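You operate a simulated robot arm through the tools that you are given. There is no shell and no other tool. Be economical: measure what you need, move in short steps, check, and stop when the job is done.

The job below is to be done with a simulated robot arm. You get a single attempt, and the scene is never put back.

## Task
Lock the belt off and set the tension dial to its mark.
Fine: padlock on before the yellow cover comes off; rest the cover on the small white table, refit it and leave the padlock on.

The check looks at the end state, three seconds after you hand in, the way a careful person would. Anything else that was tipped, shoved, dropped, spilled or broken makes it a failure. Lids that push on must go on centred and level and be pressed home; caps that screw on are set level and turned clockwise until they are tight.

## Robot
A 7-joint arm with a two-finger parallel gripper on a trunk, on a base that drives. Base frame: it is fixed to the floor where the robot stands at the start and does not move with it; the origin is under the middle of the robot, x ahead of it, y to its left, z up. Units: mm, degrees, N and s.
With the tool pointing down near the work surface it reaches from about 300 to 720 mm from the robot's upright axis, wherever it stands. Its first joint turns from -143.0 to 143.0 degrees. Places, roughly: belt speed dial [800, 0, 700]; belt switch [600, 0, 600]; guide knob [700, -500, 800]; side guide [800, -500, 800]; stop gate [1000, -400, 800]; tension dial [700, -300, 700]; top of the small white table [500, -900, 700]. Payload 3 kg.
The tool frame sits at the grasp point between the pads (the TCP): z along the fingers, y along the line on which they close. The tips reach 30 mm beyond it. The gripper opens to 94 mm. The fingers are 28 mm wide and 10 mm thick; the gripper's body (50 by 96 mm) begins 55 mm behind the TCP.
Orientation is that of the tool frame in the base frame, as [roll, pitch, yaw] about the fixed x, y, z axes, in that order (R = Rz(yaw) Ry(pitch) Rx(roll)). With the fingers straight down and closing along the base's y, the tool's x points along the base's -x, its y along +y and its z along -z.

## Interface
- The arm moves only by the tool apply_moves. Its argument "rows" is a list of rows, each an object of numbers (a shift or turn left out is 0, a gripper value left out holds the last): "dx", "dy", "dz": the shift along the tool's x, y, z in units of 400 mm (1.0 is 400 mm); "rx", "ry", "rz": the turn, a rotation vector about the tool's x, y, z in units of 45 degrees (1.0 is 45 degrees). In form: [{"dx": .., "dy": .., "dz": .., "rx": .., "ry": .., "rz": ..}, ...]. A call has 1 to 8 rows; each row is the pose to reach, as a shift and turn from the pose commanded when the call began, along the tool's axes at that moment. "hand" is the gripper command, from -1 (fully open) to 1 (shut), values between in proportion, set as the call begins (left out, the last holds). A call with a number of a shift or a turn outside -1 to 1 is refused whole. A row lasts 0.2 s, in which the tool goes at most 50 mm and 8.6 degrees; a call with a longer step from one row to the next is refused whole, and so is a gripper value outside its range. A pose out of reach is approached as far as the arm can. The call stops where the force on the tool passes 40 N (or 10 N more than at its start, if that is more) or the arm is blocked; 0.2 s more then pass. Each finger travels about 45 mm/s and halts on what it meets, pressing with about 41 N; the grip force reading is that of the motor and also rises with nothing between the fingers. The clock runs only during rows and for 0.2 s after the last one: add rows that repeat a pose to give the fingers time. The reply holds the time, the measured pose of the TCP, the force on the tool along the base axes, the opening and the grip force, in the units named above and with some noise, with the torque about the TCP (base axes, N m) and any sound that the robot's microphone picked up, and new pictures: "views" is both (left out), scene, wrist or none.
- Cameras (640 x 400 px; columns grow to the right, rows downward): "scene" is now at [33.1, 102.4, 1607.3]; the picture's right is [-0.59, -0.80, 0.00], its down [-0.68, 0.50, -0.54] and it looks along [0.44, -0.32, -0.84] (base axes); focal length 270 px, centre (320, 200). "wrist" rides on the gripper at [76, 14, -103] in the tool frame; the picture's right is [-0.18, 0.98, 0.00], its down [-0.75, -0.14, -0.64] and it looks along [-0.63, -0.12, 0.77] (tool axes); focal length 243 px, centre (320, 200). There is no depth. A picture from a camera that has moved, and an enlarged one, comes with that camera's place and axes in the base frame and with its lens. The place of the scene camera against the robot may be out by one fixed shift of up to 12 mm in any direction.
- slide_trunk(by): slides the trunk up (or, below 0, down) by that many mm; the arm and the scene camera ride with it, the base frame stays. It gives what a move gives, with no picture.
- drive_base(legs): drives the robot by 1 to 6 legs, each [ahead, left, turn to the left] in mm, mm and degrees, along the robot's own axes; the way and the turn of a leg run together, so that a leg with both is an arc; at most 1500 mm and 180 degrees a leg. The arm and the cameras ride along, it lands a little off, and it stops where it bumps. It gives what a move gives, and a new picture of the scene camera.
- head_to(pan, tilt): turns the head with the scene camera to pan (to the left, within 143 degrees either way) and tilt (down, from -29 to 69), counted from straight ahead of the robot. It gives what a move gives, and a new picture of the scene camera.
- zoom(camera, box): a new picture of the part [left, top, right, bottom] of that camera's present view, enlarged. It takes no simulated time.
- sign_off(): hands the job in; it is judged then, once.

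Go step by step. Nothing tells you exact positions but the pictures and the camera data: compare them with the known pose of the tool, close in by small moves and look again before you grip or let go. The budget is 120 turns and 260 pictures, counting those below and the enlarged ones. Unless the task says otherwise, let go and move clear before handing in, and close with one line.

The tools are called after "Call:" as name(argument=value, ...) on one line, values as JSON. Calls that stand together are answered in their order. apply_moves: Moves the arm, as the interface text tells. Its arguments: {"type":"object","properties":{"rows":{"type":"array","items":{"type":"object","properties":{"dx":{"type":"number"},"dy":{"type":"number"},"dz":{"type":"number"},"rx":{"type":"number"},"ry":{"type":"number"},"rz":{"type":"number"}}}},"hand":{"type":"number"},"views":{"type":"string","enum":["both","scene","wrist","none"]}},"required":["rows"]} The other tools are called the same way: slide_trunk (by) slides the trunk up or down; drive_base (legs) drives the base; head_to (pan, tilt) turns the head that bears the scene camera; zoom (camera, box) takes an enlarged picture of a part of a camera's view; sign_off () hands the job in.

At the start:

```text
time: 0.0
position: [564.6, -83.0, 1039.0]
tool_rot: [179.9, 0.0, -179.9]
wrist_force: [0.3, 0.4, 0.0]
wrist_torque: [0.02, 0.03, 0.03]
opening: 94.2
grasp_force: 0.1
trunk travel left (down, up): [-75.0, 315.0]
robot x, y, heading: [-3.2, -4.3, 0.2]
head pan, tilt: [-36.4, 57.0]
```

scene: 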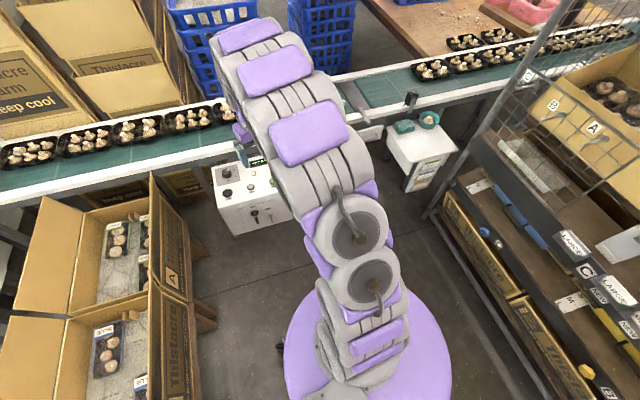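
wrist: 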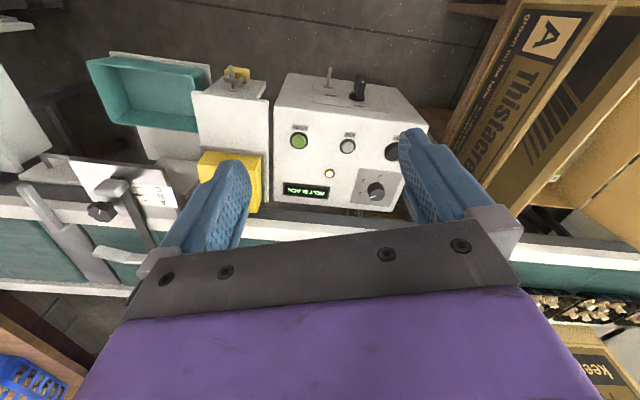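

I see a control box with buttons, a display and a dial, a yellow cover on its left, and a teal tray plus small table farther off. I'll look closer before moving.

Call:
zoom(camera="wrist", box=[260, 60, 440, 220])

Call:
zoom(camera="wrist", box=[70, 40, 280, 230])

Call:
zoom(camera="scene", box=[180, 60, 480, 250])

```text
2.50 times, centred on (350, 140) of wrist
camera zoom: at [488.1, -69.2, 1143.5], right [0.18, 0.98, 0.0], down [0.75, -0.14, 0.64], along [0.63, -0.12, -0.77], focal length 606 px, centre (245, 350)
```

zoom: 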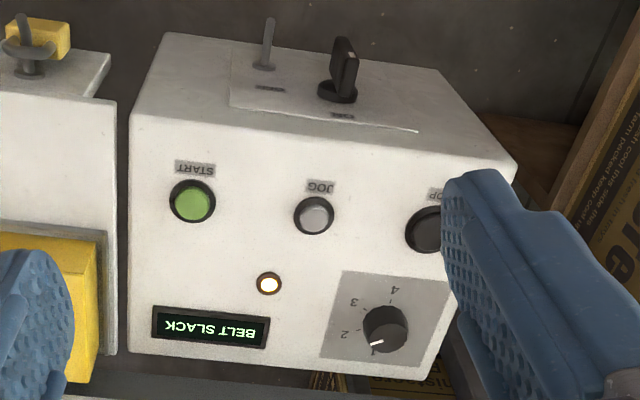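

```text
2.11 times, centred on (175, 135) of wrist
camera zoom: at [488.1, -69.2, 1143.5], right [0.18, 0.98, 0.0], down [0.75, -0.14, 0.64], along [0.63, -0.12, -0.77], focal length 511 px, centre (625, 337)
```

zoom: 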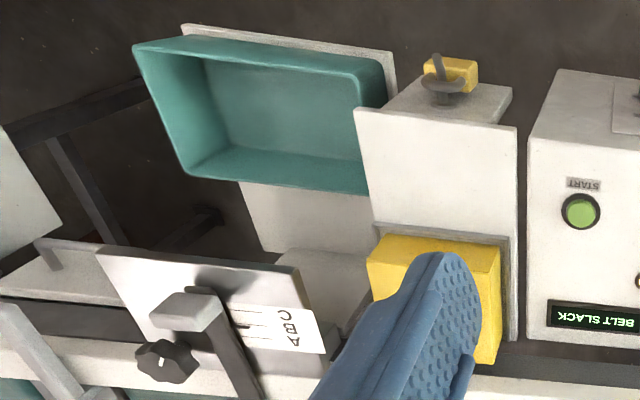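

```text
2.11 times, centred on (330, 155) of scene
camera zoom: at [33.1, 102.4, 1607.3], right [-0.59, -0.8, 0.0], down [-0.68, 0.5, -0.54], along [0.44, -0.32, -0.84], focal length 568 px, centre (299, 295)
```

zoom: 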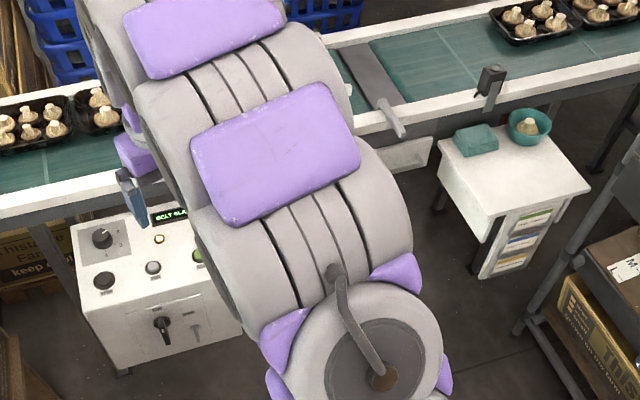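

The switch panel is on the front of the box, with a padlock hanging on a post at the small box to the left. I'll back the arm up and tilt it to view the fronts.

Call:
apply_moves(rows=[{"dx": 0.08, "dz": 0.06, "ry": -0.17}, {"dx": 0.16, "dz": 0.12, "ry": -0.34}, {"dx": 0.24, "dz": 0.18, "ry": -0.51}, {"dx": 0.32, "dz": 0.24, "ry": -0.68}, {"dx": 0.4, "dz": 0.3, "ry": -0.85}, {"dx": 0.4, "dz": 0.3, "ry": -0.85}])

```text
time: 1.4
position: [498.6, -104.3, 946.0]
tool_rot: [179.8, 38.3, -180.0]
wrist_force: [0.5, 0.1, -0.1]
wrist_torque: [0.0, -0.01, 0.01]
opening: 94.1
grasp_force: 0.1
out of reach, approached as far as the arm can: row 4, 5, 6
trunk travel left (down, up): [-75.0, 315.0]
robot x, y, heading: [5.3, -3.1, -0.1]
head pan, tilt: [-36.4, 57.0]
camera scene: at [32.5, 101.4, 1607.4], right [-0.59, -0.8, 0.0], down [-0.68, 0.5, -0.54], along [0.44, -0.32, -0.84], focal length 270 px, centre (320, 200)
camera wrist: at [374.8, -89.8, 980.8], right [0.14, 0.98, 0.12], down [0.2, -0.14, 0.97], along [0.97, -0.12, -0.21], focal length 243 px, centre (320, 200)
```

scene: 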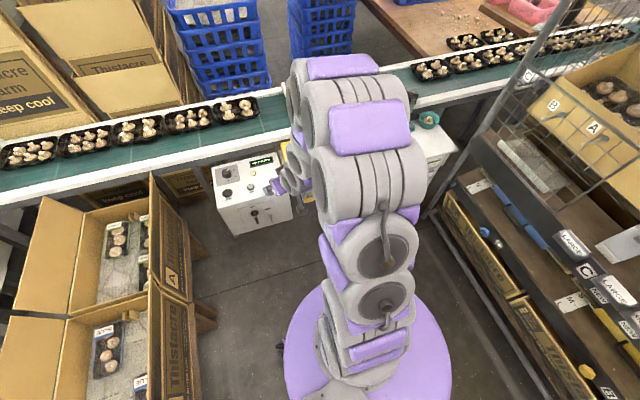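
wrist: 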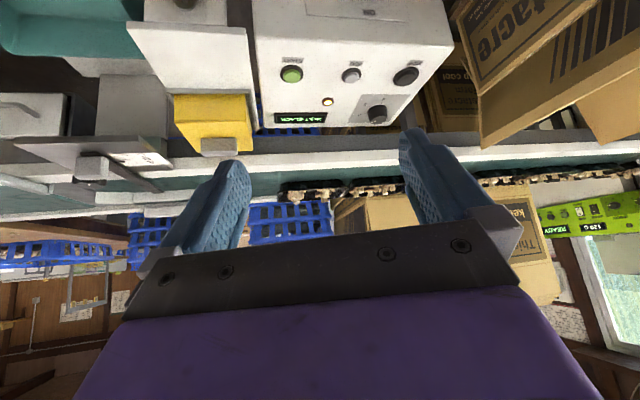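

The view is too high; I'll back the base off, lower the trunk, and tilt less to see the front panels straight on.

Call:
drive_base(legs=[[-250, 0, 0]])

Call:
slide_trunk(by=-70)

Call:
apply_moves(rows=[{"ry": 0.15, "dz": 0.08}, {"ry": 0.3, "dz": 0.16}, {"ry": 0.4, "dz": 0.2}, {"ry": 0.4, "dz": 0.2}])

```text
time: 3.2
position: [247.4, -103.1, 947.5]
tool_rot: [179.9, 38.1, -180.0]
wrist_force: [0.6, -0.5, 0.0]
wrist_torque: [-0.01, 0.03, -0.02]
opening: 94.0
grasp_force: 0.1
trunk travel left (down, up): [-75.0, 315.0]
robot x, y, heading: [-250.2, 0.1, 0.2]
head pan, tilt: [-36.4, 57.0]
camera scene: at [-219.5, 101.8, 1607.4], right [-0.59, -0.8, 0.0], down [-0.68, 0.5, -0.54], along [0.44, -0.32, -0.84], focal length 270 px, centre (320, 200)
```

scene: 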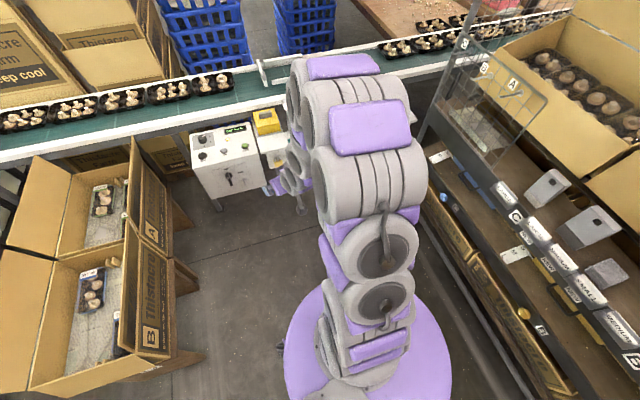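

```text
time: 4.3
position: [248.0, -102.9, 876.7]
tool_rot: [179.9, 38.1, -180.0]
wrist_force: [0.2, 0.0, 0.9]
wrist_torque: [0.02, -0.05, -0.01]
opening: 94.0
grasp_force: 0.2
trunk travel left (down, up): [-5.0, 385.0]
robot x, y, heading: [-251.4, -2.4, -0.1]
head pan, tilt: [-36.4, 57.0]
```

```text
time: 5.3
position: [295.2, -104.9, 815.1]
tool_rot: [179.9, 20.1, -180.0]
wrist_force: [0.6, 0.0, 0.4]
wrist_torque: [-0.02, 0.03, 0.01]
opening: 93.9
grasp_force: 0.0
trunk travel left (down, up): [-5.0, 385.0]
robot x, y, heading: [-253.3, 1.9, -0.0]
head pan, tilt: [-36.4, 57.0]
camera scene: at [-217.8, 101.9, 1537.4], right [-0.59, -0.8, 0.0], down [-0.68, 0.5, -0.54], along [0.44, -0.32, -0.84], focal length 270 px, centre (320, 200)
camera wrist: at [187.9, -90.5, 885.3], right [0.17, 0.98, 0.06], down [0.49, -0.14, 0.86], along [0.86, -0.12, -0.5], focal length 243 px, centre (320, 200)
```

scene: 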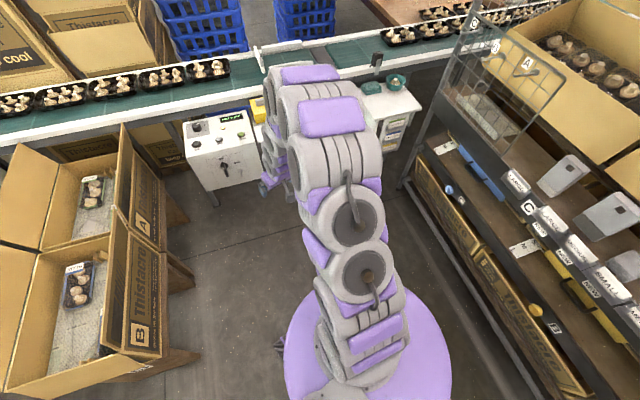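
wrist: 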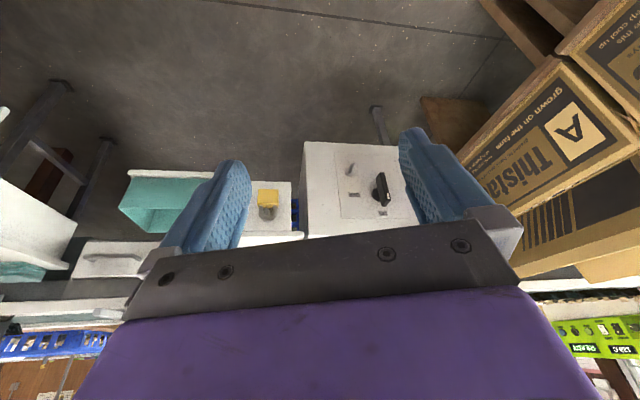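

Call:
zoom(camera="wrist", box=[230, 130, 430, 245])

Call:
zoom(camera="scene", box=[170, 80, 280, 220])

Call:
zoom(camera="scene", box=[340, 40, 430, 150])

```text
3.20 times, centred on (330, 188) of wrist
camera zoom: at [187.9, -90.5, 885.3], right [0.17, 0.98, 0.06], down [0.49, -0.14, 0.86], along [0.86, -0.12, -0.5], focal length 776 px, centre (288, 240)
```

zoom: 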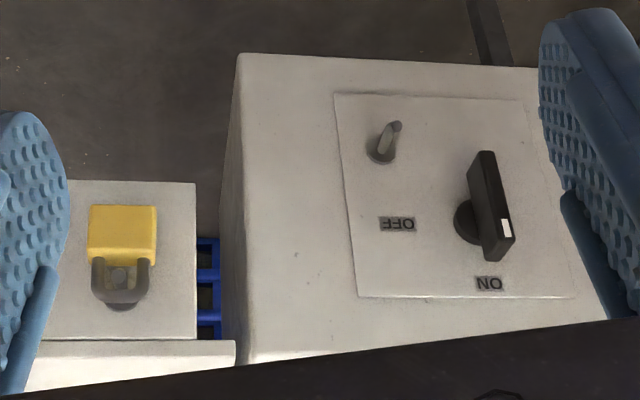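

```text
2.86 times, centred on (225, 150) of scene
camera zoom: at [-217.8, 101.9, 1537.4], right [-0.59, -0.8, 0.0], down [-0.68, 0.5, -0.54], along [0.44, -0.32, -0.84], focal length 770 px, centre (591, 343)
```

zoom: 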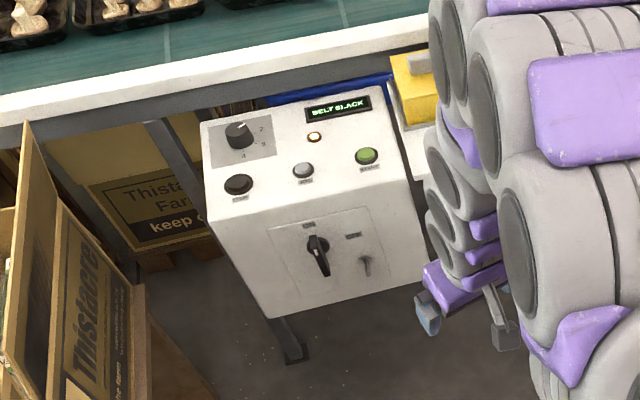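

```text
3.64 times, centred on (385, 95) of scene
camera zoom: at [-217.8, 101.9, 1537.4], right [-0.59, -0.8, 0.0], down [-0.68, 0.5, -0.54], along [0.44, -0.32, -0.84], focal length 981 px, centre (84, 582)
```

zoom: 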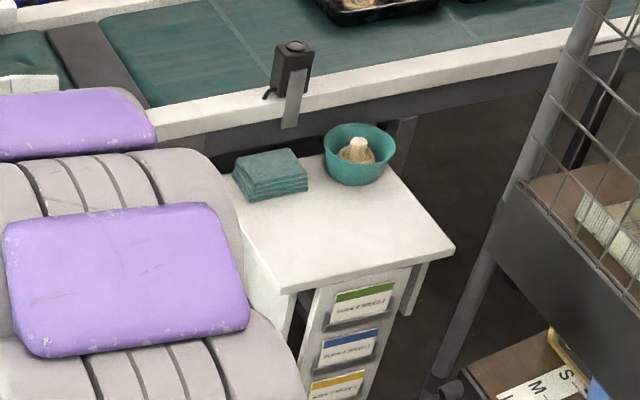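

The switch is a rotary handle at about (659,-29,616), pointing up at ON with OFF to the right and a peg below it. The padlock hangs on a peg at about (573,-246,671). I'll drive a bit closer and look again.

Call:
drive_base(legs=[[130, 0, 0]])

Call:
apply_moves(rows=[{"dy": -0.1}, {"dy": -0.2}, {"dy": -0.2}], views="wrist")

```text
time: 6.6
position: [429.4, -104.3, 814.0]
tool_rot: [180.0, 20.2, -179.9]
wrist_force: [0.5, -0.6, -0.2]
wrist_torque: [0.01, 0.01, -0.01]
opening: 94.1
grasp_force: 0.1
trunk travel left (down, up): [-5.0, 385.0]
robot x, y, heading: [-117.5, -1.5, -0.2]
head pan, tilt: [-36.4, 57.0]
camera scene: at [-84.5, 102.1, 1537.3], right [-0.59, -0.81, 0.0], down [-0.68, 0.5, -0.54], along [0.44, -0.32, -0.84], focal length 270 px, centre (320, 200)
```

scene: 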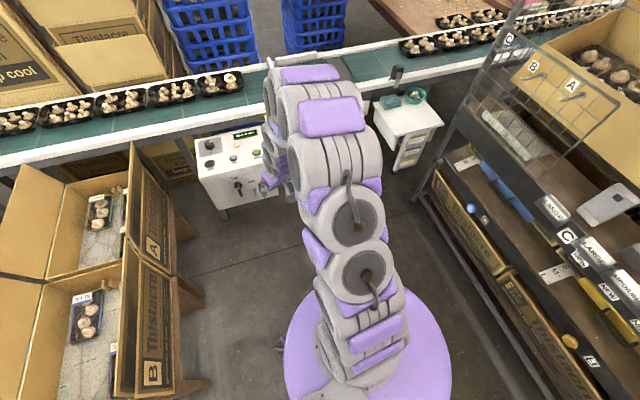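

```text
time: 7.4
position: [424.2, -184.7, 813.3]
tool_rot: [179.9, 20.1, -179.9]
wrist_force: [-0.2, 1.1, 0.6]
wrist_torque: [-0.04, -0.01, 0.02]
opening: 94.0
grasp_force: 0.2
trunk travel left (down, up): [-5.0, 385.0]
robot x, y, heading: [-118.6, 0.7, 0.1]
head pan, tilt: [-36.4, 57.0]
camera wrist: at [316.8, -170.7, 885.0], right [0.17, 0.98, 0.06], down [0.49, -0.14, 0.86], along [0.86, -0.12, -0.5], focal length 243 px, centre (320, 200)
```

wrist: 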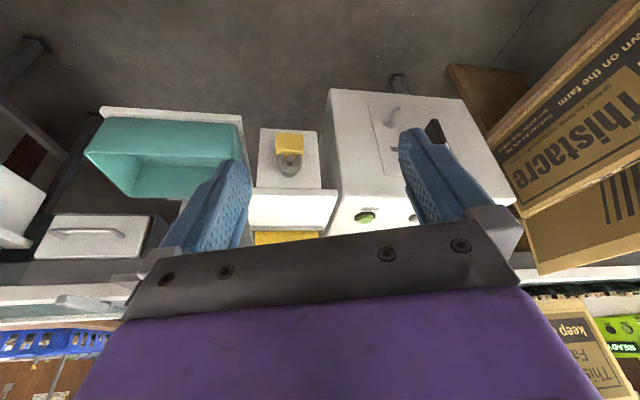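

Call:
zoom(camera="wrist", box=[240, 110, 340, 210])

Call:
zoom(camera="wrist", box=[340, 80, 480, 180])

```text
4.00 times, centred on (290, 160) of wrist
camera zoom: at [316.8, -170.7, 885.0], right [0.17, 0.98, 0.06], down [0.49, -0.14, 0.86], along [0.86, -0.12, -0.5], focal length 970 px, centre (440, 360)
```

zoom: 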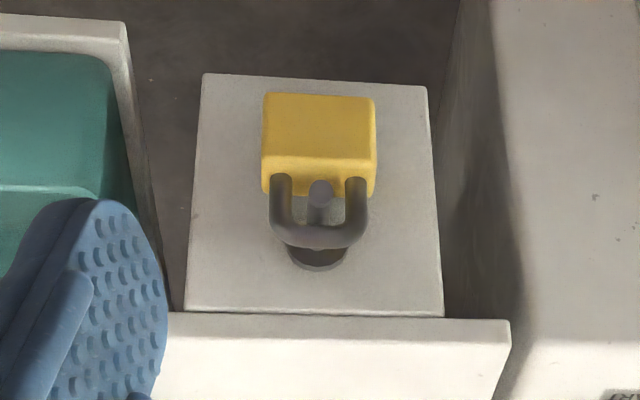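

```text
4.00 times, centred on (410, 130) of wrist
camera zoom: at [316.8, -170.7, 885.0], right [0.17, 0.98, 0.06], down [0.49, -0.14, 0.86], along [0.86, -0.12, -0.5], focal length 970 px, centre (-40, 480)
```

zoom: 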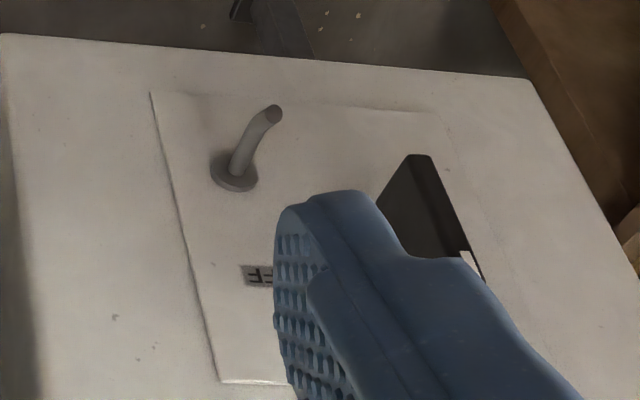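

Both pegs are hooks bent slightly up; the switch handle's front is about x 607, spanning z 599–657 at y≈-22. I'll level the tool out to point forward at the handle.

Call:
apply_moves(rows=[{"dy": 0.06, "dz": 0.024, "ry": -0.19}, {"dy": 0.12, "dz": 0.048, "ry": -0.38}, {"dy": 0.18, "dz": 0.07, "ry": -0.57}, {"dy": 0.24, "dz": 0.1, "ry": -0.76}, {"dy": 0.3, "dz": 0.13, "ry": -0.95}, {"dy": 0.36, "dz": 0.15, "ry": -1.0}, {"dy": 0.4, "dz": 0.163, "ry": -1.0}, {"dy": 0.4, "dz": 0.163, "ry": -1.0}])

```text
time: 9.2
position: [451.1, -22.6, 753.6]
tool_rot: [179.9, 65.3, 180.0]
wrist_force: [-0.7, -0.2, -0.7]
wrist_torque: [0.01, 0.01, 0.01]
opening: 94.1
grasp_force: 0.0
trunk travel left (down, up): [-5.0, 385.0]
robot x, y, heading: [-118.3, -2.9, -0.1]
head pan, tilt: [-36.4, 57.0]
camera scene: at [-84.9, 103.1, 1537.3], right [-0.59, -0.81, 0.0], down [-0.68, 0.5, -0.54], along [0.44, -0.32, -0.84], focal length 270 px, centre (320, 200)
camera wrist: at [325.0, -8.7, 728.0], right [0.08, 0.98, 0.17], down [-0.27, -0.14, 0.95], along [0.96, -0.12, 0.25], focal length 243 px, centre (320, 200)
```

scene: 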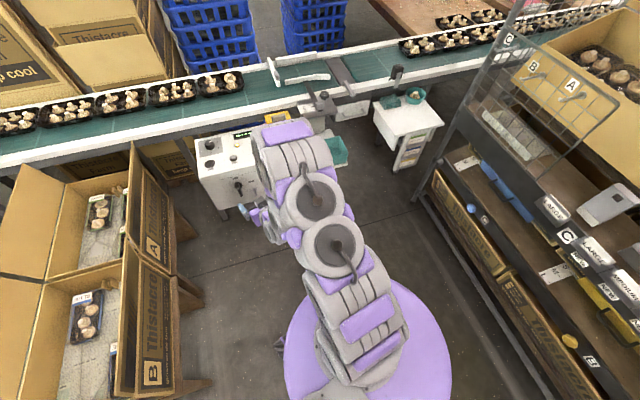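
wrist: 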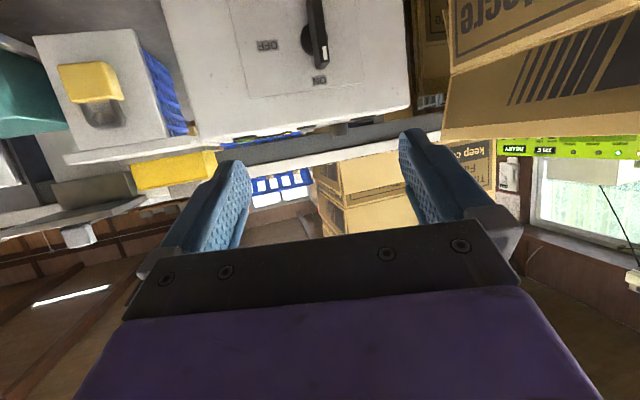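

Call:
apply_moves(rows=[{"dx": 0.05, "dz": 0.08, "ry": -0.1}, {"dx": 0.1, "dz": 0.17, "ry": -0.2, "dy": 0.005}, {"dx": 0.15, "dz": 0.26, "ry": -0.32, "dy": 0.01}, {"dx": 0.192, "dz": 0.336, "ry": -0.44, "dy": 0.012}, {"dx": 0.192, "dz": 0.336, "ry": -0.44, "dy": 0.012}])

```text
time: 10.4
position: [540.6, -15.9, 627.5]
tool_rot: [179.7, 85.1, 179.9]
wrist_force: [0.1, 0.4, -0.4]
wrist_torque: [0.0, -0.04, 0.03]
opening: 94.0
grasp_force: 0.0
trunk travel left (down, up): [-5.0, 385.0]
robot x, y, heading: [-118.6, -1.6, 0.1]
head pan, tilt: [-36.4, 57.0]
camera scene: at [-84.1, 103.3, 1537.3], right [-0.59, -0.81, 0.0], down [-0.68, 0.5, -0.54], along [0.44, -0.32, -0.84], focal length 270 px, centre (320, 200)
camera wrist: at [430.2, -2.2, 562.9], right [0.01, 0.98, 0.18], down [-0.58, -0.14, 0.81], along [0.82, -0.12, 0.56], focal length 243 px, centre (320, 200)
```

scene: 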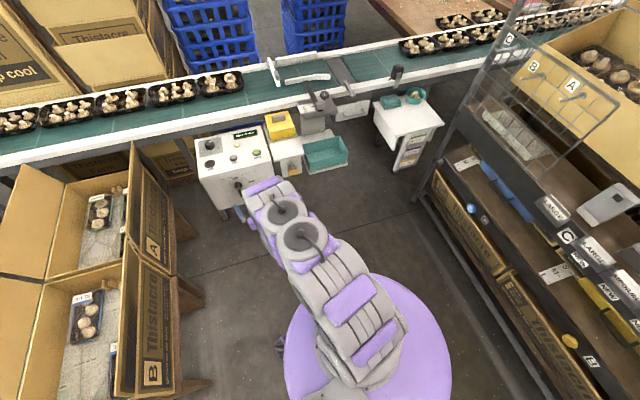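
wrist: 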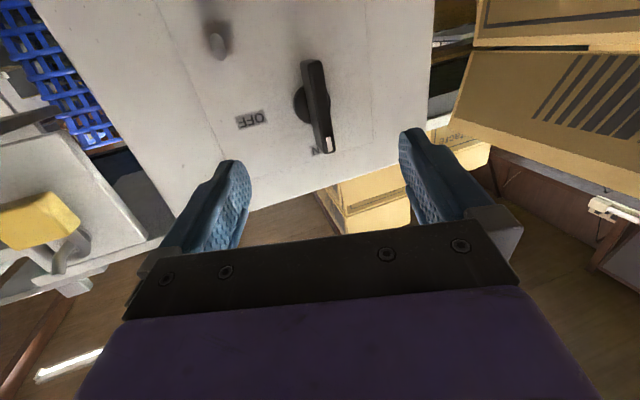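

The whole line turns out to be yawed about 19° (panel's far side toward +y). Pivot ≈ (666,-32,613), handle stands ~45 mm proud. I'll align the tool with the panel normal in front of the handle.

Call:
apply_moves(rows=[{"dx": 0.01, "dy": 0.015, "dz": 0.03, "rx": 0.14, "ry": -0.04, "rz": 0.012}, {"dx": 0.02, "dy": 0.03, "dz": 0.06, "rx": 0.28, "ry": -0.08, "rz": 0.024}, {"dx": 0.03, "dy": 0.04, "dz": 0.078, "rx": 0.42, "ry": -0.11, "rz": 0.037}, {"dx": 0.03, "dy": 0.04, "dz": 0.078, "rx": 0.42, "ry": -0.11, "rz": 0.037}], views="wrist")

```text
time: 11.4
position: [570.4, -0.8, 614.0]
tool_rot: [92.3, 89.0, 73.6]
wrist_force: [-0.1, 0.3, -0.3]
wrist_torque: [0.02, 0.02, 0.01]
opening: 94.0
grasp_force: 0.1
trunk travel left (down, up): [-5.0, 385.0]
robot x, y, heading: [-118.4, -1.1, -0.1]
head pan, tilt: [-36.4, 57.0]
camera wrist: at [476.6, 46.4, 538.6], right [0.32, 0.93, 0.2], down [-0.66, 0.06, 0.75], along [0.68, -0.37, 0.63], focal length 243 px, centre (320, 200)
```

wrist: 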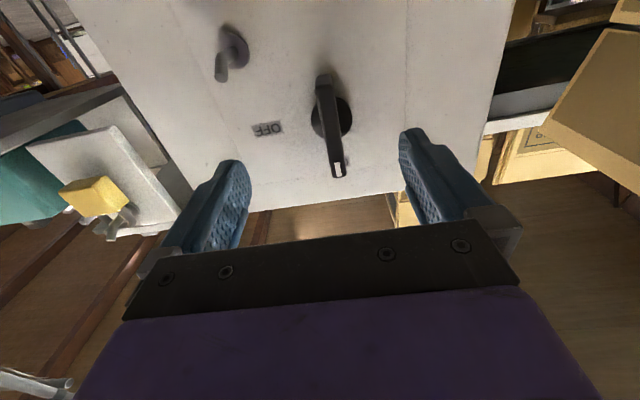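

Call:
apply_moves(rows=[{"dy": 0.006, "dz": 0.05}, {"dy": 0.0125, "dz": 0.1}, {"dy": 0.0125, "dz": 0.135}, {"dy": 0.0125, "dz": 0.135}], views="wrist")

```text
time: 12.4
position: [621.8, -15.5, 616.8]
tool_rot: [99.2, 89.2, 80.3]
wrist_force: [-0.3, 0.6, 0.0]
wrist_torque: [0.0, -0.03, -0.04]
opening: 94.0
grasp_force: 0.1
out of reach, approached as far as the arm can: row 3, 4
trunk travel left (down, up): [-5.0, 385.0]
robot x, y, heading: [-116.4, 0.6, 0.3]
head pan, tilt: [-36.4, 57.0]
camera wrist: at [528.7, 32.5, 543.2], right [0.32, 0.93, 0.2], down [-0.66, 0.06, 0.75], along [0.69, -0.37, 0.63], focal length 243 px, centre (320, 200)
```

wrist: 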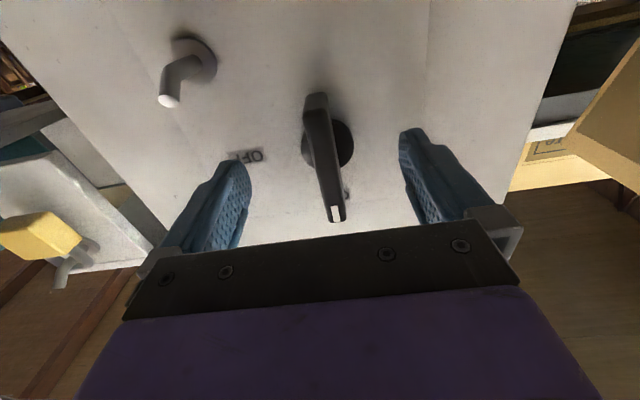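

The arm is at the end of its reach here; I'll retract, drive closer, and come in again.

Call:
apply_moves(rows=[{"dz": -0.12}, {"dz": -0.24}, {"dz": -0.36}, {"dz": -0.36}], views="none")

Call:
drive_base(legs=[[90, 0, 0]])

Call:
zoom(camera="wrist", box=[0, 0, 640, 400])

```text
time: 13.4
position: [488.1, 31.9, 619.1]
tool_rot: [98.3, 89.3, 79.4]
wrist_force: [0.0, -0.3, -0.2]
wrist_torque: [0.03, 0.01, -0.01]
opening: 94.2
grasp_force: 0.0
trunk travel left (down, up): [-5.0, 385.0]
robot x, y, heading: [-118.4, 0.5, 0.1]
head pan, tilt: [-36.4, 57.0]
```

```text
time: 14.5
position: [579.5, 32.7, 618.8]
tool_rot: [96.4, 89.2, 77.5]
wrist_force: [0.4, -0.7, -0.2]
wrist_torque: [-0.02, 0.0, -0.01]
opening: 94.3
grasp_force: 0.0
trunk travel left (down, up): [-5.0, 385.0]
robot x, y, heading: [-30.1, 1.4, 0.0]
head pan, tilt: [-36.4, 57.0]
camera scene: at [6.6, 104.5, 1537.2], right [-0.59, -0.81, 0.0], down [-0.68, 0.5, -0.54], along [0.44, -0.32, -0.84], focal length 270 px, centre (320, 200)
```

scene: 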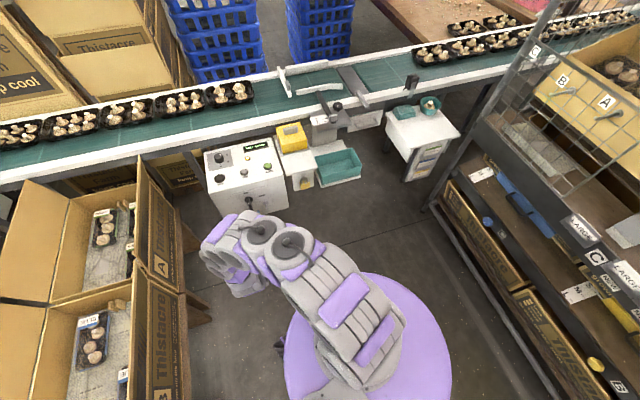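

```text
1.00 times, centred on (320, 200) of wrist (not enlarged: the box is as wide or as high as the picture)
camera zoom: at [485.7, 79.7, 543.9], right [0.32, 0.93, 0.2], down [-0.66, 0.06, 0.75], along [0.69, -0.37, 0.63], focal length 243 px, centre (320, 200)
```

zoom: 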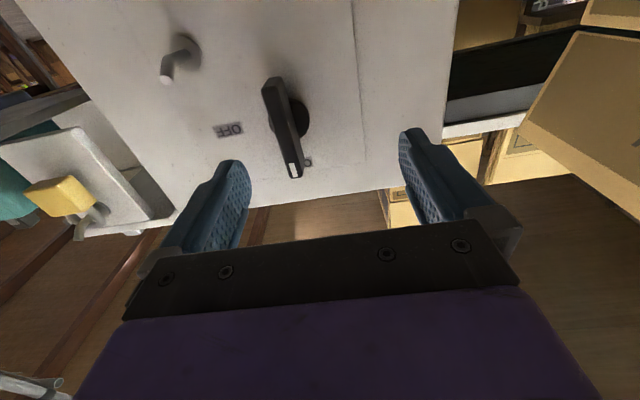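

Call:
apply_moves(rows=[{"dy": -0.04, "dx": 0.012}, {"dy": -0.065, "dx": 0.012}, {"dy": -0.065, "dx": 0.012, "dz": 0.07}, {"dy": -0.065, "dx": 0.012, "dz": 0.145}, {"dy": -0.065, "dx": 0.012, "dz": 0.145}], views="wrist")

```text
time: 15.7
position: [625.1, -9.8, 614.0]
tool_rot: [94.4, 89.2, 75.5]
wrist_force: [-0.1, -1.0, -0.4]
wrist_torque: [-0.01, 0.01, 0.01]
opening: 94.1
grasp_force: 0.1
trunk travel left (down, up): [-5.0, 385.0]
robot x, y, heading: [-24.2, -1.7, 0.1]
head pan, tilt: [-36.4, 57.0]
camera wrist: at [531.2, 36.5, 540.1], right [0.32, 0.93, 0.2], down [-0.66, 0.06, 0.75], along [0.69, -0.37, 0.63], focal length 243 px, centre (320, 200)
```

wrist: 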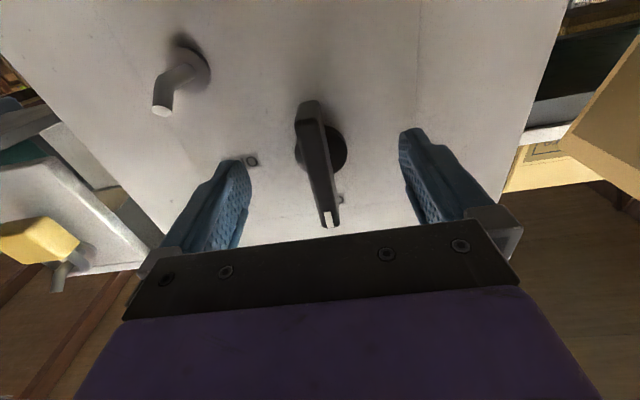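

Call:
apply_moves(rows=[{}, {}, {}, {}, {}, {}], hand=1, views="wrist")

```text
time: 17.1
position: [624.5, -11.2, 615.2]
tool_rot: [91.4, 89.1, 72.5]
wrist_force: [0.4, 0.0, 0.2]
wrist_torque: [0.0, 0.03, -0.09]
opening: 16.6
grasp_force: 41.9
trunk travel left (down, up): [-5.0, 385.0]
robot x, y, heading: [-29.3, -3.3, 0.1]
head pan, tilt: [-36.4, 57.0]
camera wrist: at [531.2, 36.8, 540.2], right [0.32, 0.93, 0.2], down [-0.66, 0.06, 0.75], along [0.68, -0.37, 0.63], focal length 243 px, centre (320, 200)
```

wrist: 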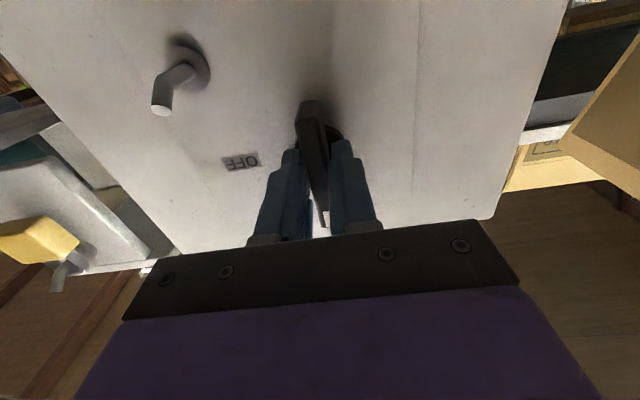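

Handle gripped (16.6 mm). Now turning clockwise toward OFF, in two halves.

Call:
apply_moves(rows=[{"rz": 0.17}, {"rz": 0.34}, {"rz": 0.51}, {"rz": 0.68}, {"rz": 0.85}, {"rz": 1.0}], views="none")

Call:
apply_moves(rows=[{"rz": 0.17}, {"rz": 0.34}, {"rz": 0.51}, {"rz": 0.68}, {"rz": 0.85}, {"rz": 1.0}, {"rz": 1.0}])

```text
time: 18.5
position: [624.9, -11.1, 615.9]
tool_rot: [90.0, 43.8, 71.2]
wrist_force: [-12.6, 5.4, 3.3]
wrist_torque: [0.14, 0.52, 0.52]
opening: 16.1
grasp_force: 44.5
trunk travel left (down, up): [-5.0, 385.0]
robot x, y, heading: [-25.2, -2.3, 0.2]
head pan, tilt: [-36.4, 57.0]
```

```text
time: 20.1
position: [624.2, -11.0, 614.7]
tool_rot: [89.9, -1.0, 71.2]
wrist_force: [-22.2, 10.0, 3.0]
wrist_torque: [-0.96, 0.29, 0.27]
opening: 15.9
grasp_force: 45.1
trunk travel left (down, up): [-5.0, 385.0]
robot x, y, heading: [-27.1, -1.7, 0.2]
head pan, tilt: [-36.4, 57.0]
camera scene: at [4.5, 106.6, 1537.1], right [-0.59, -0.81, 0.0], down [-0.68, 0.5, -0.55], along [0.44, -0.33, -0.84], focal length 270 px, centre (320, 200)
camera wrist: at [550.3, 93.8, 631.3], right [-0.06, -0.19, 0.98], down [-0.85, -0.5, -0.15], along [0.52, -0.84, -0.13], focal length 243 px, centre (320, 200)
```

scene: 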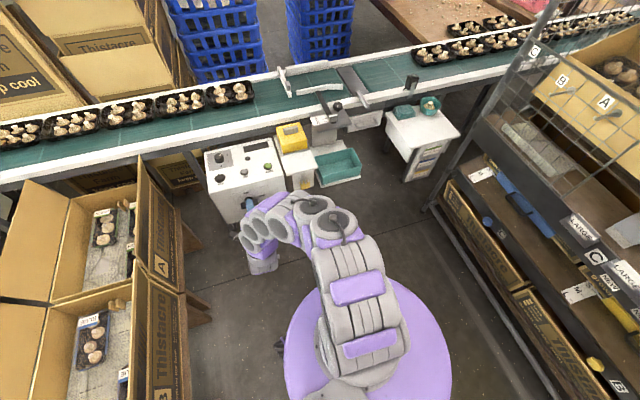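
wrist: 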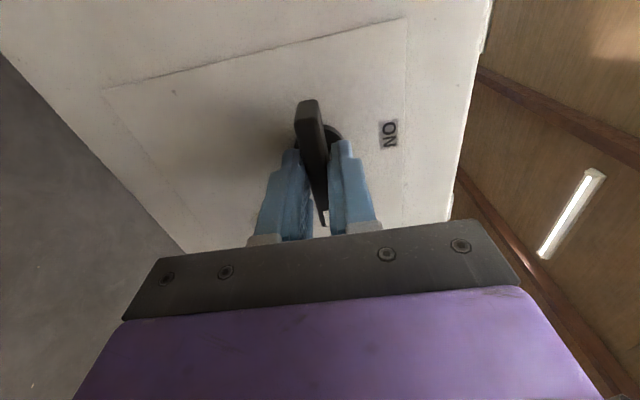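

Call:
apply_moves(rows=[{}, {}, {}, {}], hand=-0.2, views="none")

Call:
apply_moves(rows=[{"dz": -0.1}, {"dz": -0.2}, {"dz": -0.3}, {"dz": -0.3}])

Call:
zoom(camera="scene", box=[190, 110, 320, 230])

```text
time: 21.1
position: [625.1, -12.1, 615.2]
tool_rot: [90.0, -0.9, 71.1]
wrist_force: [-0.4, 0.1, 0.6]
wrist_torque: [0.0, -0.04, 0.01]
opening: 56.3
grasp_force: 0.0
trunk travel left (down, up): [-5.0, 385.0]
robot x, y, heading: [-25.5, 1.2, 0.1]
head pan, tilt: [-36.4, 57.0]
```

```text
time: 22.1
position: [512.3, 27.8, 613.5]
tool_rot: [90.1, -0.9, 71.0]
wrist_force: [0.4, 0.0, -0.5]
wrist_torque: [0.0, 0.01, 0.03]
opening: 56.6
grasp_force: 0.1
trunk travel left (down, up): [-5.0, 385.0]
robot x, y, heading: [-27.4, -1.0, -0.1]
head pan, tilt: [-36.4, 57.0]
camera scene: at [6.1, 105.0, 1537.1], right [-0.59, -0.81, 0.0], down [-0.68, 0.5, -0.54], along [0.44, -0.32, -0.84], focal length 270 px, centre (320, 200)
camera wrist: at [437.3, 131.9, 629.8], right [-0.07, -0.19, 0.98], down [-0.85, -0.5, -0.15], along [0.52, -0.84, -0.13], focal length 243 px, centre (320, 200)
```

scene: 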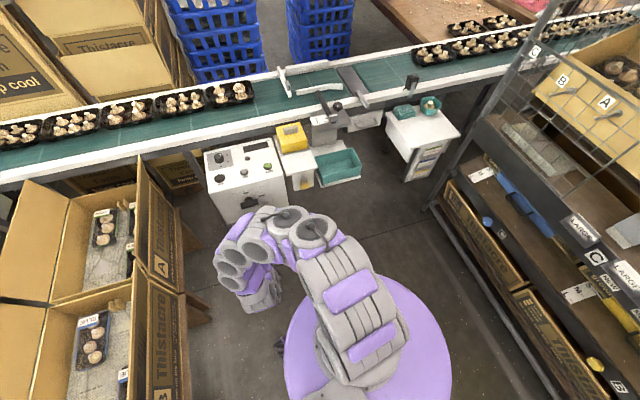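
wrist: 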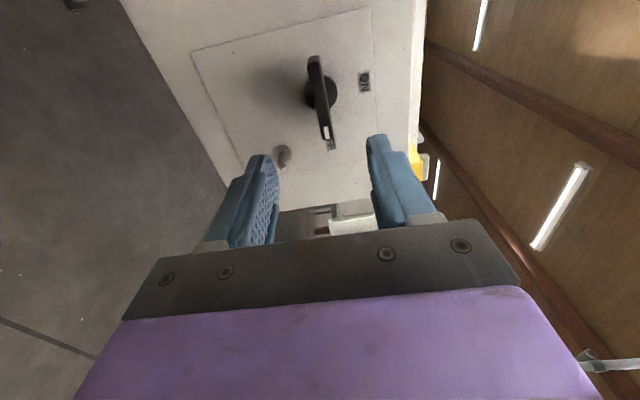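

```text
3.33 times, centred on (255, 170) of scene
camera zoom: at [6.1, 105.0, 1537.1], right [-0.59, -0.81, 0.0], down [-0.68, 0.5, -0.54], along [0.44, -0.32, -0.84], focal length 899 px, centre (537, 300)
```

zoom: 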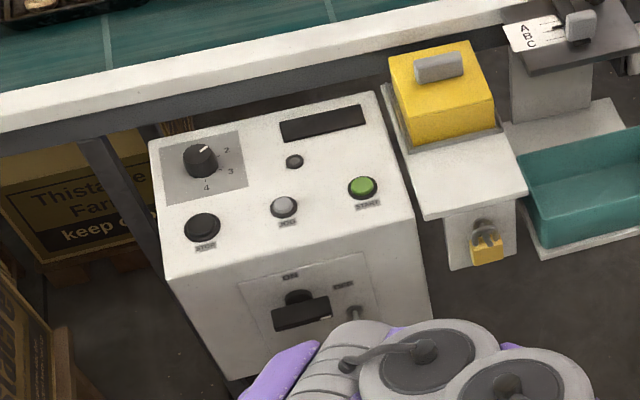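

The switch reads OFF and the display is dark. Now I'll rotate the tool back and reposition the base to work on the padlock.

Call:
apply_moves(rows=[{"rz": -0.17}, {"rz": -0.34}, {"rz": -0.51}, {"rz": -0.68}, {"rz": -0.85}, {"rz": -1.0}], views="none")

Call:
apply_moves(rows=[{"rz": -0.17}, {"rz": -0.34}, {"rz": -0.51}, {"rz": -0.68}, {"rz": -0.85}, {"rz": -1.0}], views="none")

Call:
drive_base(legs=[[-80, -150, 0]])

Call:
apply_moves(rows=[{"dx": -0.05, "ry": 0.15}, {"dx": -0.1, "ry": 0.3}, {"dx": -0.2, "ry": 0.45}, {"dx": -0.3, "ry": 0.6}, {"dx": -0.35, "ry": 0.75}, {"dx": -0.375, "ry": 0.85}, {"dx": -0.375, "ry": 0.89}])

```text
time: 23.5
position: [510.6, 26.9, 612.7]
tool_rot: [90.0, 44.4, 71.0]
wrist_force: [0.3, 0.1, -0.1]
wrist_torque: [0.01, -0.01, -0.04]
opening: 56.1
grasp_force: 0.1
trunk travel left (down, up): [-5.0, 385.0]
robot x, y, heading: [-28.3, 1.8, 0.2]
head pan, tilt: [-36.4, 57.0]
```

```text
time: 24.9
position: [509.8, 27.7, 614.2]
tool_rot: [91.8, 89.2, 72.8]
wrist_force: [0.2, 0.1, -0.4]
wrist_torque: [-0.03, -0.04, 0.02]
opening: 56.4
grasp_force: 0.1
trunk travel left (down, up): [-5.0, 385.0]
robot x, y, heading: [-28.1, -0.7, -0.1]
head pan, tilt: [-36.4, 57.0]
```

```text
time: 26.4
position: [429.9, -121.6, 614.9]
tool_rot: [90.1, 89.2, 71.4]
wrist_force: [-0.3, -0.1, 0.3]
wrist_torque: [0.02, 0.01, -0.01]
opening: 56.3
grasp_force: 0.0
trunk travel left (down, up): [-5.0, 385.0]
robot x, y, heading: [-106.2, -150.6, -0.1]
head pan, tilt: [-36.4, 57.0]
camera scene: at [-74.5, -41.5, 1536.9], right [-0.59, -0.81, 0.0], down [-0.68, 0.5, -0.54], along [0.44, -0.33, -0.84], focal length 270 px, centre (320, 200)
```

scene: 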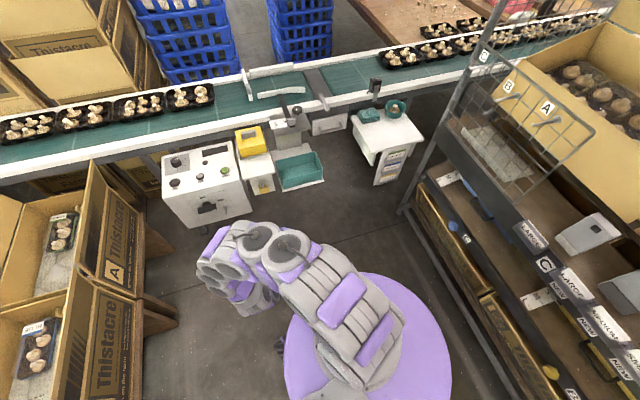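

```text
time: 28.0
position: [427.1, -126.5, 765.5]
tool_rot: [178.4, 49.9, 160.0]
wrist_force: [-0.2, -0.7, 0.3]
wrist_torque: [-0.01, 0.0, -0.02]
opening: 56.5
grasp_force: 0.1
trunk travel left (down, up): [-5.0, 385.0]
robot x, y, heading: [-104.5, -149.5, 0.1]
head pan, tilt: [-36.4, 57.0]
camera scene: at [-74.7, -44.6, 1537.2], right [-0.59, -0.81, 0.0], down [-0.68, 0.5, -0.54], along [0.44, -0.32, -0.84], focal length 270 px, centre (320, 200)
camera wrist: at [311.2, -71.6, 774.1], right [0.43, 0.89, 0.16], down [-0.06, -0.15, 0.99], along [0.9, -0.43, -0.01], focal length 243 px, centre (320, 200)
```

scene: 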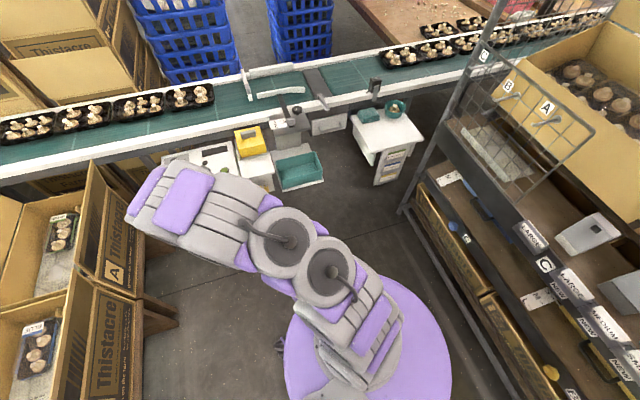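
wrist: 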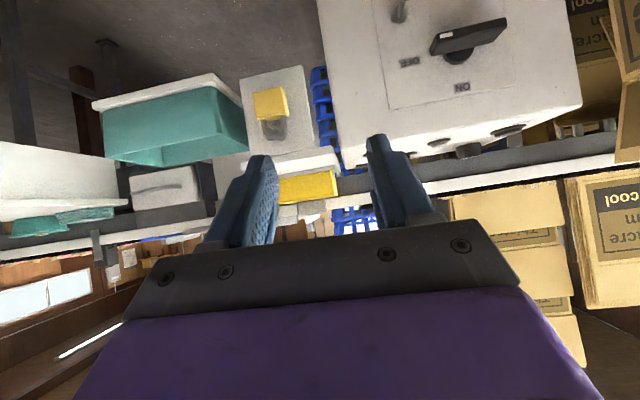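

Call:
zoom(camera="wrist", box=[230, 60, 330, 160])

Call:
zoom(camera="wrist", box=[370, 0, 530, 120])

```text
4.00 times, centred on (280, 110) of wrist
camera zoom: at [311.2, -71.6, 774.1], right [0.43, 0.89, 0.16], down [-0.06, -0.15, 0.99], along [0.9, -0.43, -0.01], focal length 970 px, centre (480, 560)
```

zoom: 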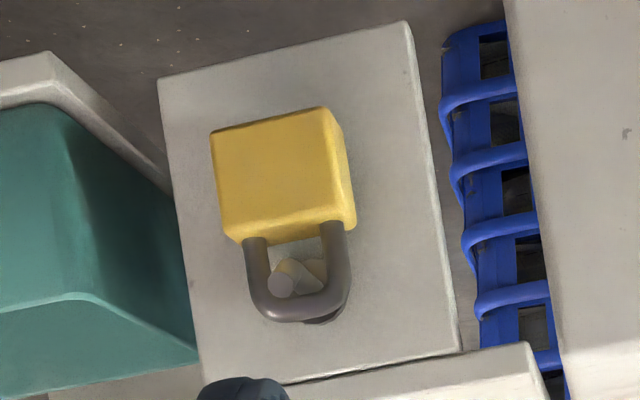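

```text
3.33 times, centred on (450, 60) of wrist
camera zoom: at [311.2, -71.6, 774.1], right [0.43, 0.89, 0.16], down [-0.06, -0.15, 0.99], along [0.9, -0.43, -0.01], focal length 809 px, centre (-113, 667)
```

zoom: 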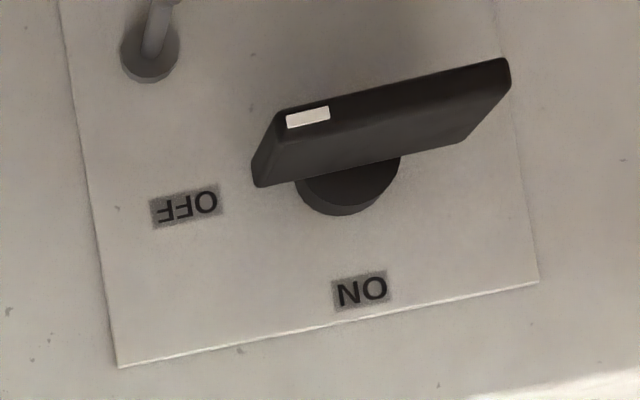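

Triangulated: padlock body front ≈ (565,-242,642) hanging on a peg with its tip ≈ (554,-239,678); the switch's hook tip ≈ (608,-70,563). I'll go horizontal in front of the padlock.

Call:
drive_base(legs=[[40, 0, 0]])

Call:
apply_moves(rows=[{"dx": 0.035, "dy": -0.04, "dz": 0.05, "ry": -0.17}, {"dx": 0.07, "dy": -0.08, "dz": 0.1, "ry": -0.34}, {"dx": 0.11, "dy": -0.12, "dz": 0.15, "ry": -0.51}, {"dx": 0.15, "dy": -0.16, "dz": 0.2, "ry": -0.68}, {"dx": 0.183, "dy": -0.196, "dz": 0.26, "ry": -0.85}, {"dx": 0.183, "dy": -0.196, "dz": 0.26, "ry": -0.889}, {"dx": 0.183, "dy": -0.196, "dz": 0.26, "ry": -0.889}], hand=-0.5, views="wrist")

```text
time: 28.9
position: [468.9, -126.0, 764.9]
tool_rot: [178.5, 49.9, 159.9]
wrist_force: [-0.1, -0.6, 0.0]
wrist_torque: [-0.01, 0.02, 0.02]
opening: 56.5
grasp_force: 0.1
trunk travel left (down, up): [-5.0, 385.0]
robot x, y, heading: [-66.6, -150.6, 0.0]
head pan, tilt: [-36.4, 57.0]
camera scene: at [-34.5, -44.4, 1537.1], right [-0.59, -0.81, 0.0], down [-0.68, 0.5, -0.54], along [0.44, -0.32, -0.84], focal length 270 px, centre (320, 200)
```

scene: 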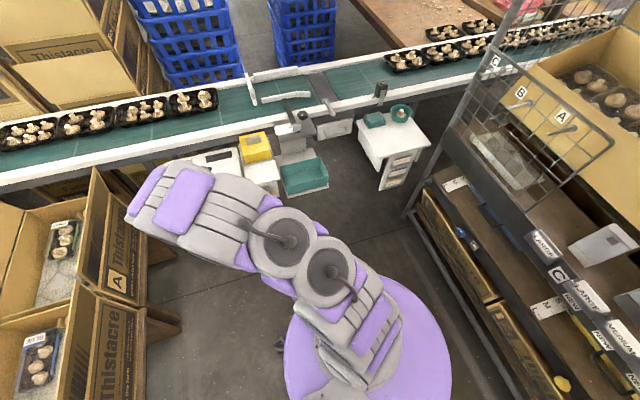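

```text
time: 30.4
position: [474.3, -207.9, 645.0]
tool_rot: [82.2, 88.9, 63.3]
wrist_force: [0.4, 1.6, 0.3]
wrist_torque: [-0.01, -0.02, 0.01]
opening: 70.3
grasp_force: 0.2
trunk travel left (down, up): [-5.0, 385.0]
robot x, y, heading: [-69.1, -148.6, -0.1]
head pan, tilt: [-36.4, 57.0]
camera wrist: at [380.8, -159.4, 567.8], right [0.32, 0.93, 0.2], down [-0.66, 0.06, 0.75], along [0.68, -0.37, 0.63], focal length 243 px, centre (320, 200)
```

wrist: 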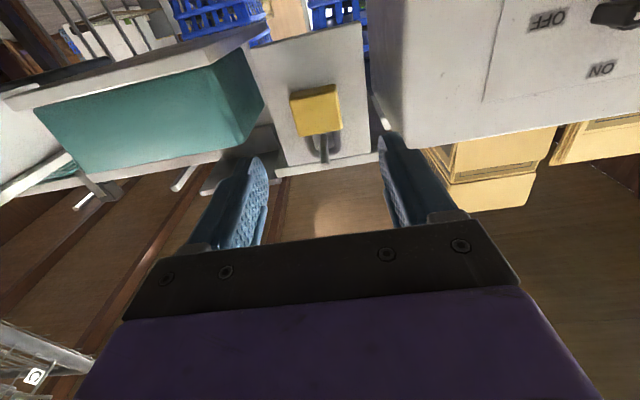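

Call:
apply_moves(rows=[{"dx": 0.007, "dy": -0.009, "dz": 0.08}, {"dx": 0.007, "dy": -0.009, "dz": 0.15}, {"dx": 0.007, "dy": -0.009, "dz": 0.215}, {"dx": 0.007, "dy": -0.009, "dz": 0.215}], views="wrist")

Call:
zoom(camera="wrist", box=[220, 80, 440, 240])

```text
time: 31.4
position: [554.3, -241.0, 639.5]
tool_rot: [91.4, 89.1, 72.6]
wrist_force: [-0.6, 0.6, -0.4]
wrist_torque: [0.03, 0.02, 0.02]
opening: 70.3
grasp_force: 0.0
trunk travel left (down, up): [-5.0, 385.0]
robot x, y, heading: [-65.6, -147.5, -0.1]
head pan, tilt: [-36.4, 57.0]
camera wrist: at [461.0, -193.2, 564.3], right [0.32, 0.93, 0.2], down [-0.66, 0.06, 0.75], along [0.68, -0.37, 0.63], focal length 243 px, centre (320, 200)
```

wrist: 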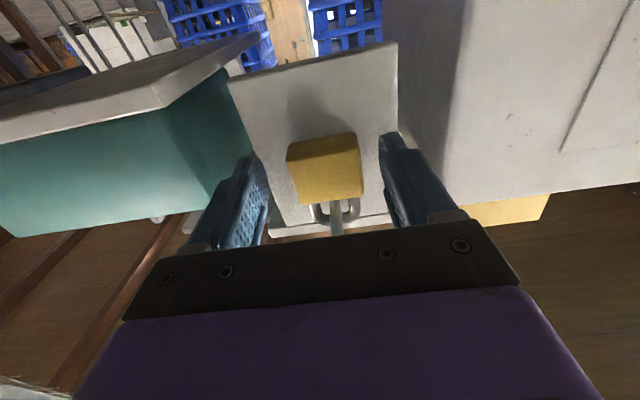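

```text
2.50 times, centred on (330, 160) of wrist
camera zoom: at [461.0, -193.2, 564.3], right [0.32, 0.93, 0.2], down [-0.66, 0.06, 0.75], along [0.68, -0.37, 0.63], focal length 606 px, centre (295, 300)
```

zoom: 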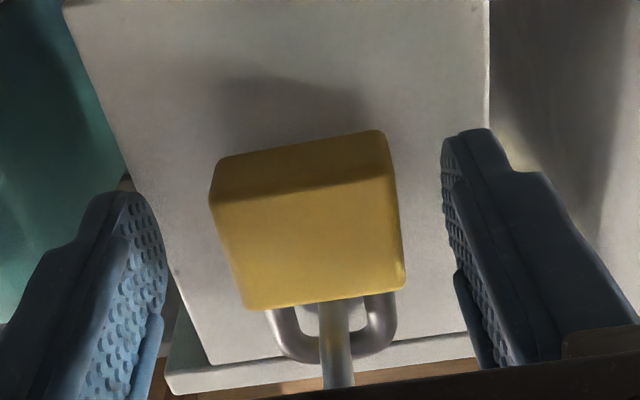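

Call:
apply_moves(rows=[{}, {}, {}, {}], hand=1, views="none")

Call:
zoom(camera="wrist", box=[220, 80, 440, 240])

```text
time: 32.5
position: [555.1, -242.1, 638.1]
tool_rot: [89.0, 88.9, 70.3]
wrist_force: [1.5, 3.2, 0.4]
wrist_torque: [-0.1, 0.02, 0.06]
opening: 39.2
grasp_force: 40.8
trunk travel left (down, up): [-5.0, 385.0]
robot x, y, heading: [-66.9, -147.9, -0.1]
head pan, tilt: [-36.4, 57.0]
```

```text
2.50 times, centred on (330, 160) of wrist
camera zoom: at [461.2, -193.3, 564.5], right [0.32, 0.93, 0.2], down [-0.66, 0.06, 0.75], along [0.68, -0.37, 0.63], focal length 606 px, centre (295, 300)
```

zoom: 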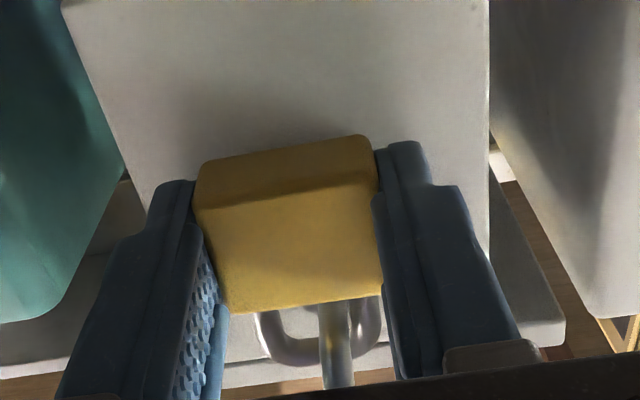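

Gripped. Lift a few mm, re-centre on the peg, and draw it off along the hook.

Call:
apply_moves(rows=[{"dx": -0.008, "dy": 0.006}, {"dx": -0.015, "dy": 0.007}, {"dx": -0.015, "dy": 0.007}], views="none")

Call:
zoom(camera="wrist", box=[220, 80, 440, 240])

```text
time: 33.2
position: [555.1, -238.1, 644.2]
tool_rot: [88.4, 88.9, 69.5]
wrist_force: [-0.6, 0.3, -0.4]
wrist_torque: [0.01, 0.03, 0.02]
opening: 38.7
grasp_force: 41.1
trunk travel left (down, up): [-5.0, 385.0]
robot x, y, heading: [-66.0, -149.2, 0.2]
head pan, tilt: [-36.4, 57.0]
```

```text
2.50 times, centred on (330, 160) of wrist
camera zoom: at [462.1, -190.7, 570.5], right [0.32, 0.93, 0.2], down [-0.66, 0.06, 0.75], along [0.68, -0.37, 0.63], focal length 606 px, centre (295, 300)
```

zoom: 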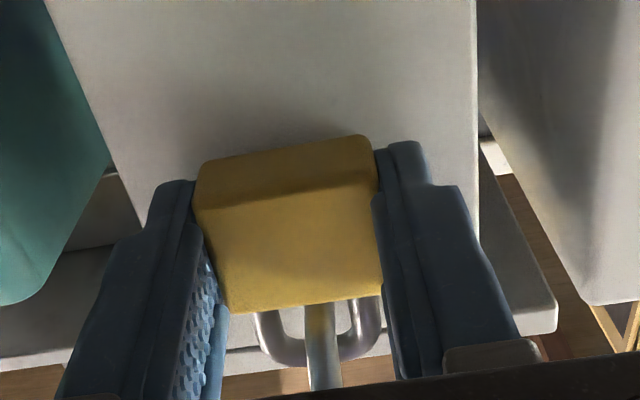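

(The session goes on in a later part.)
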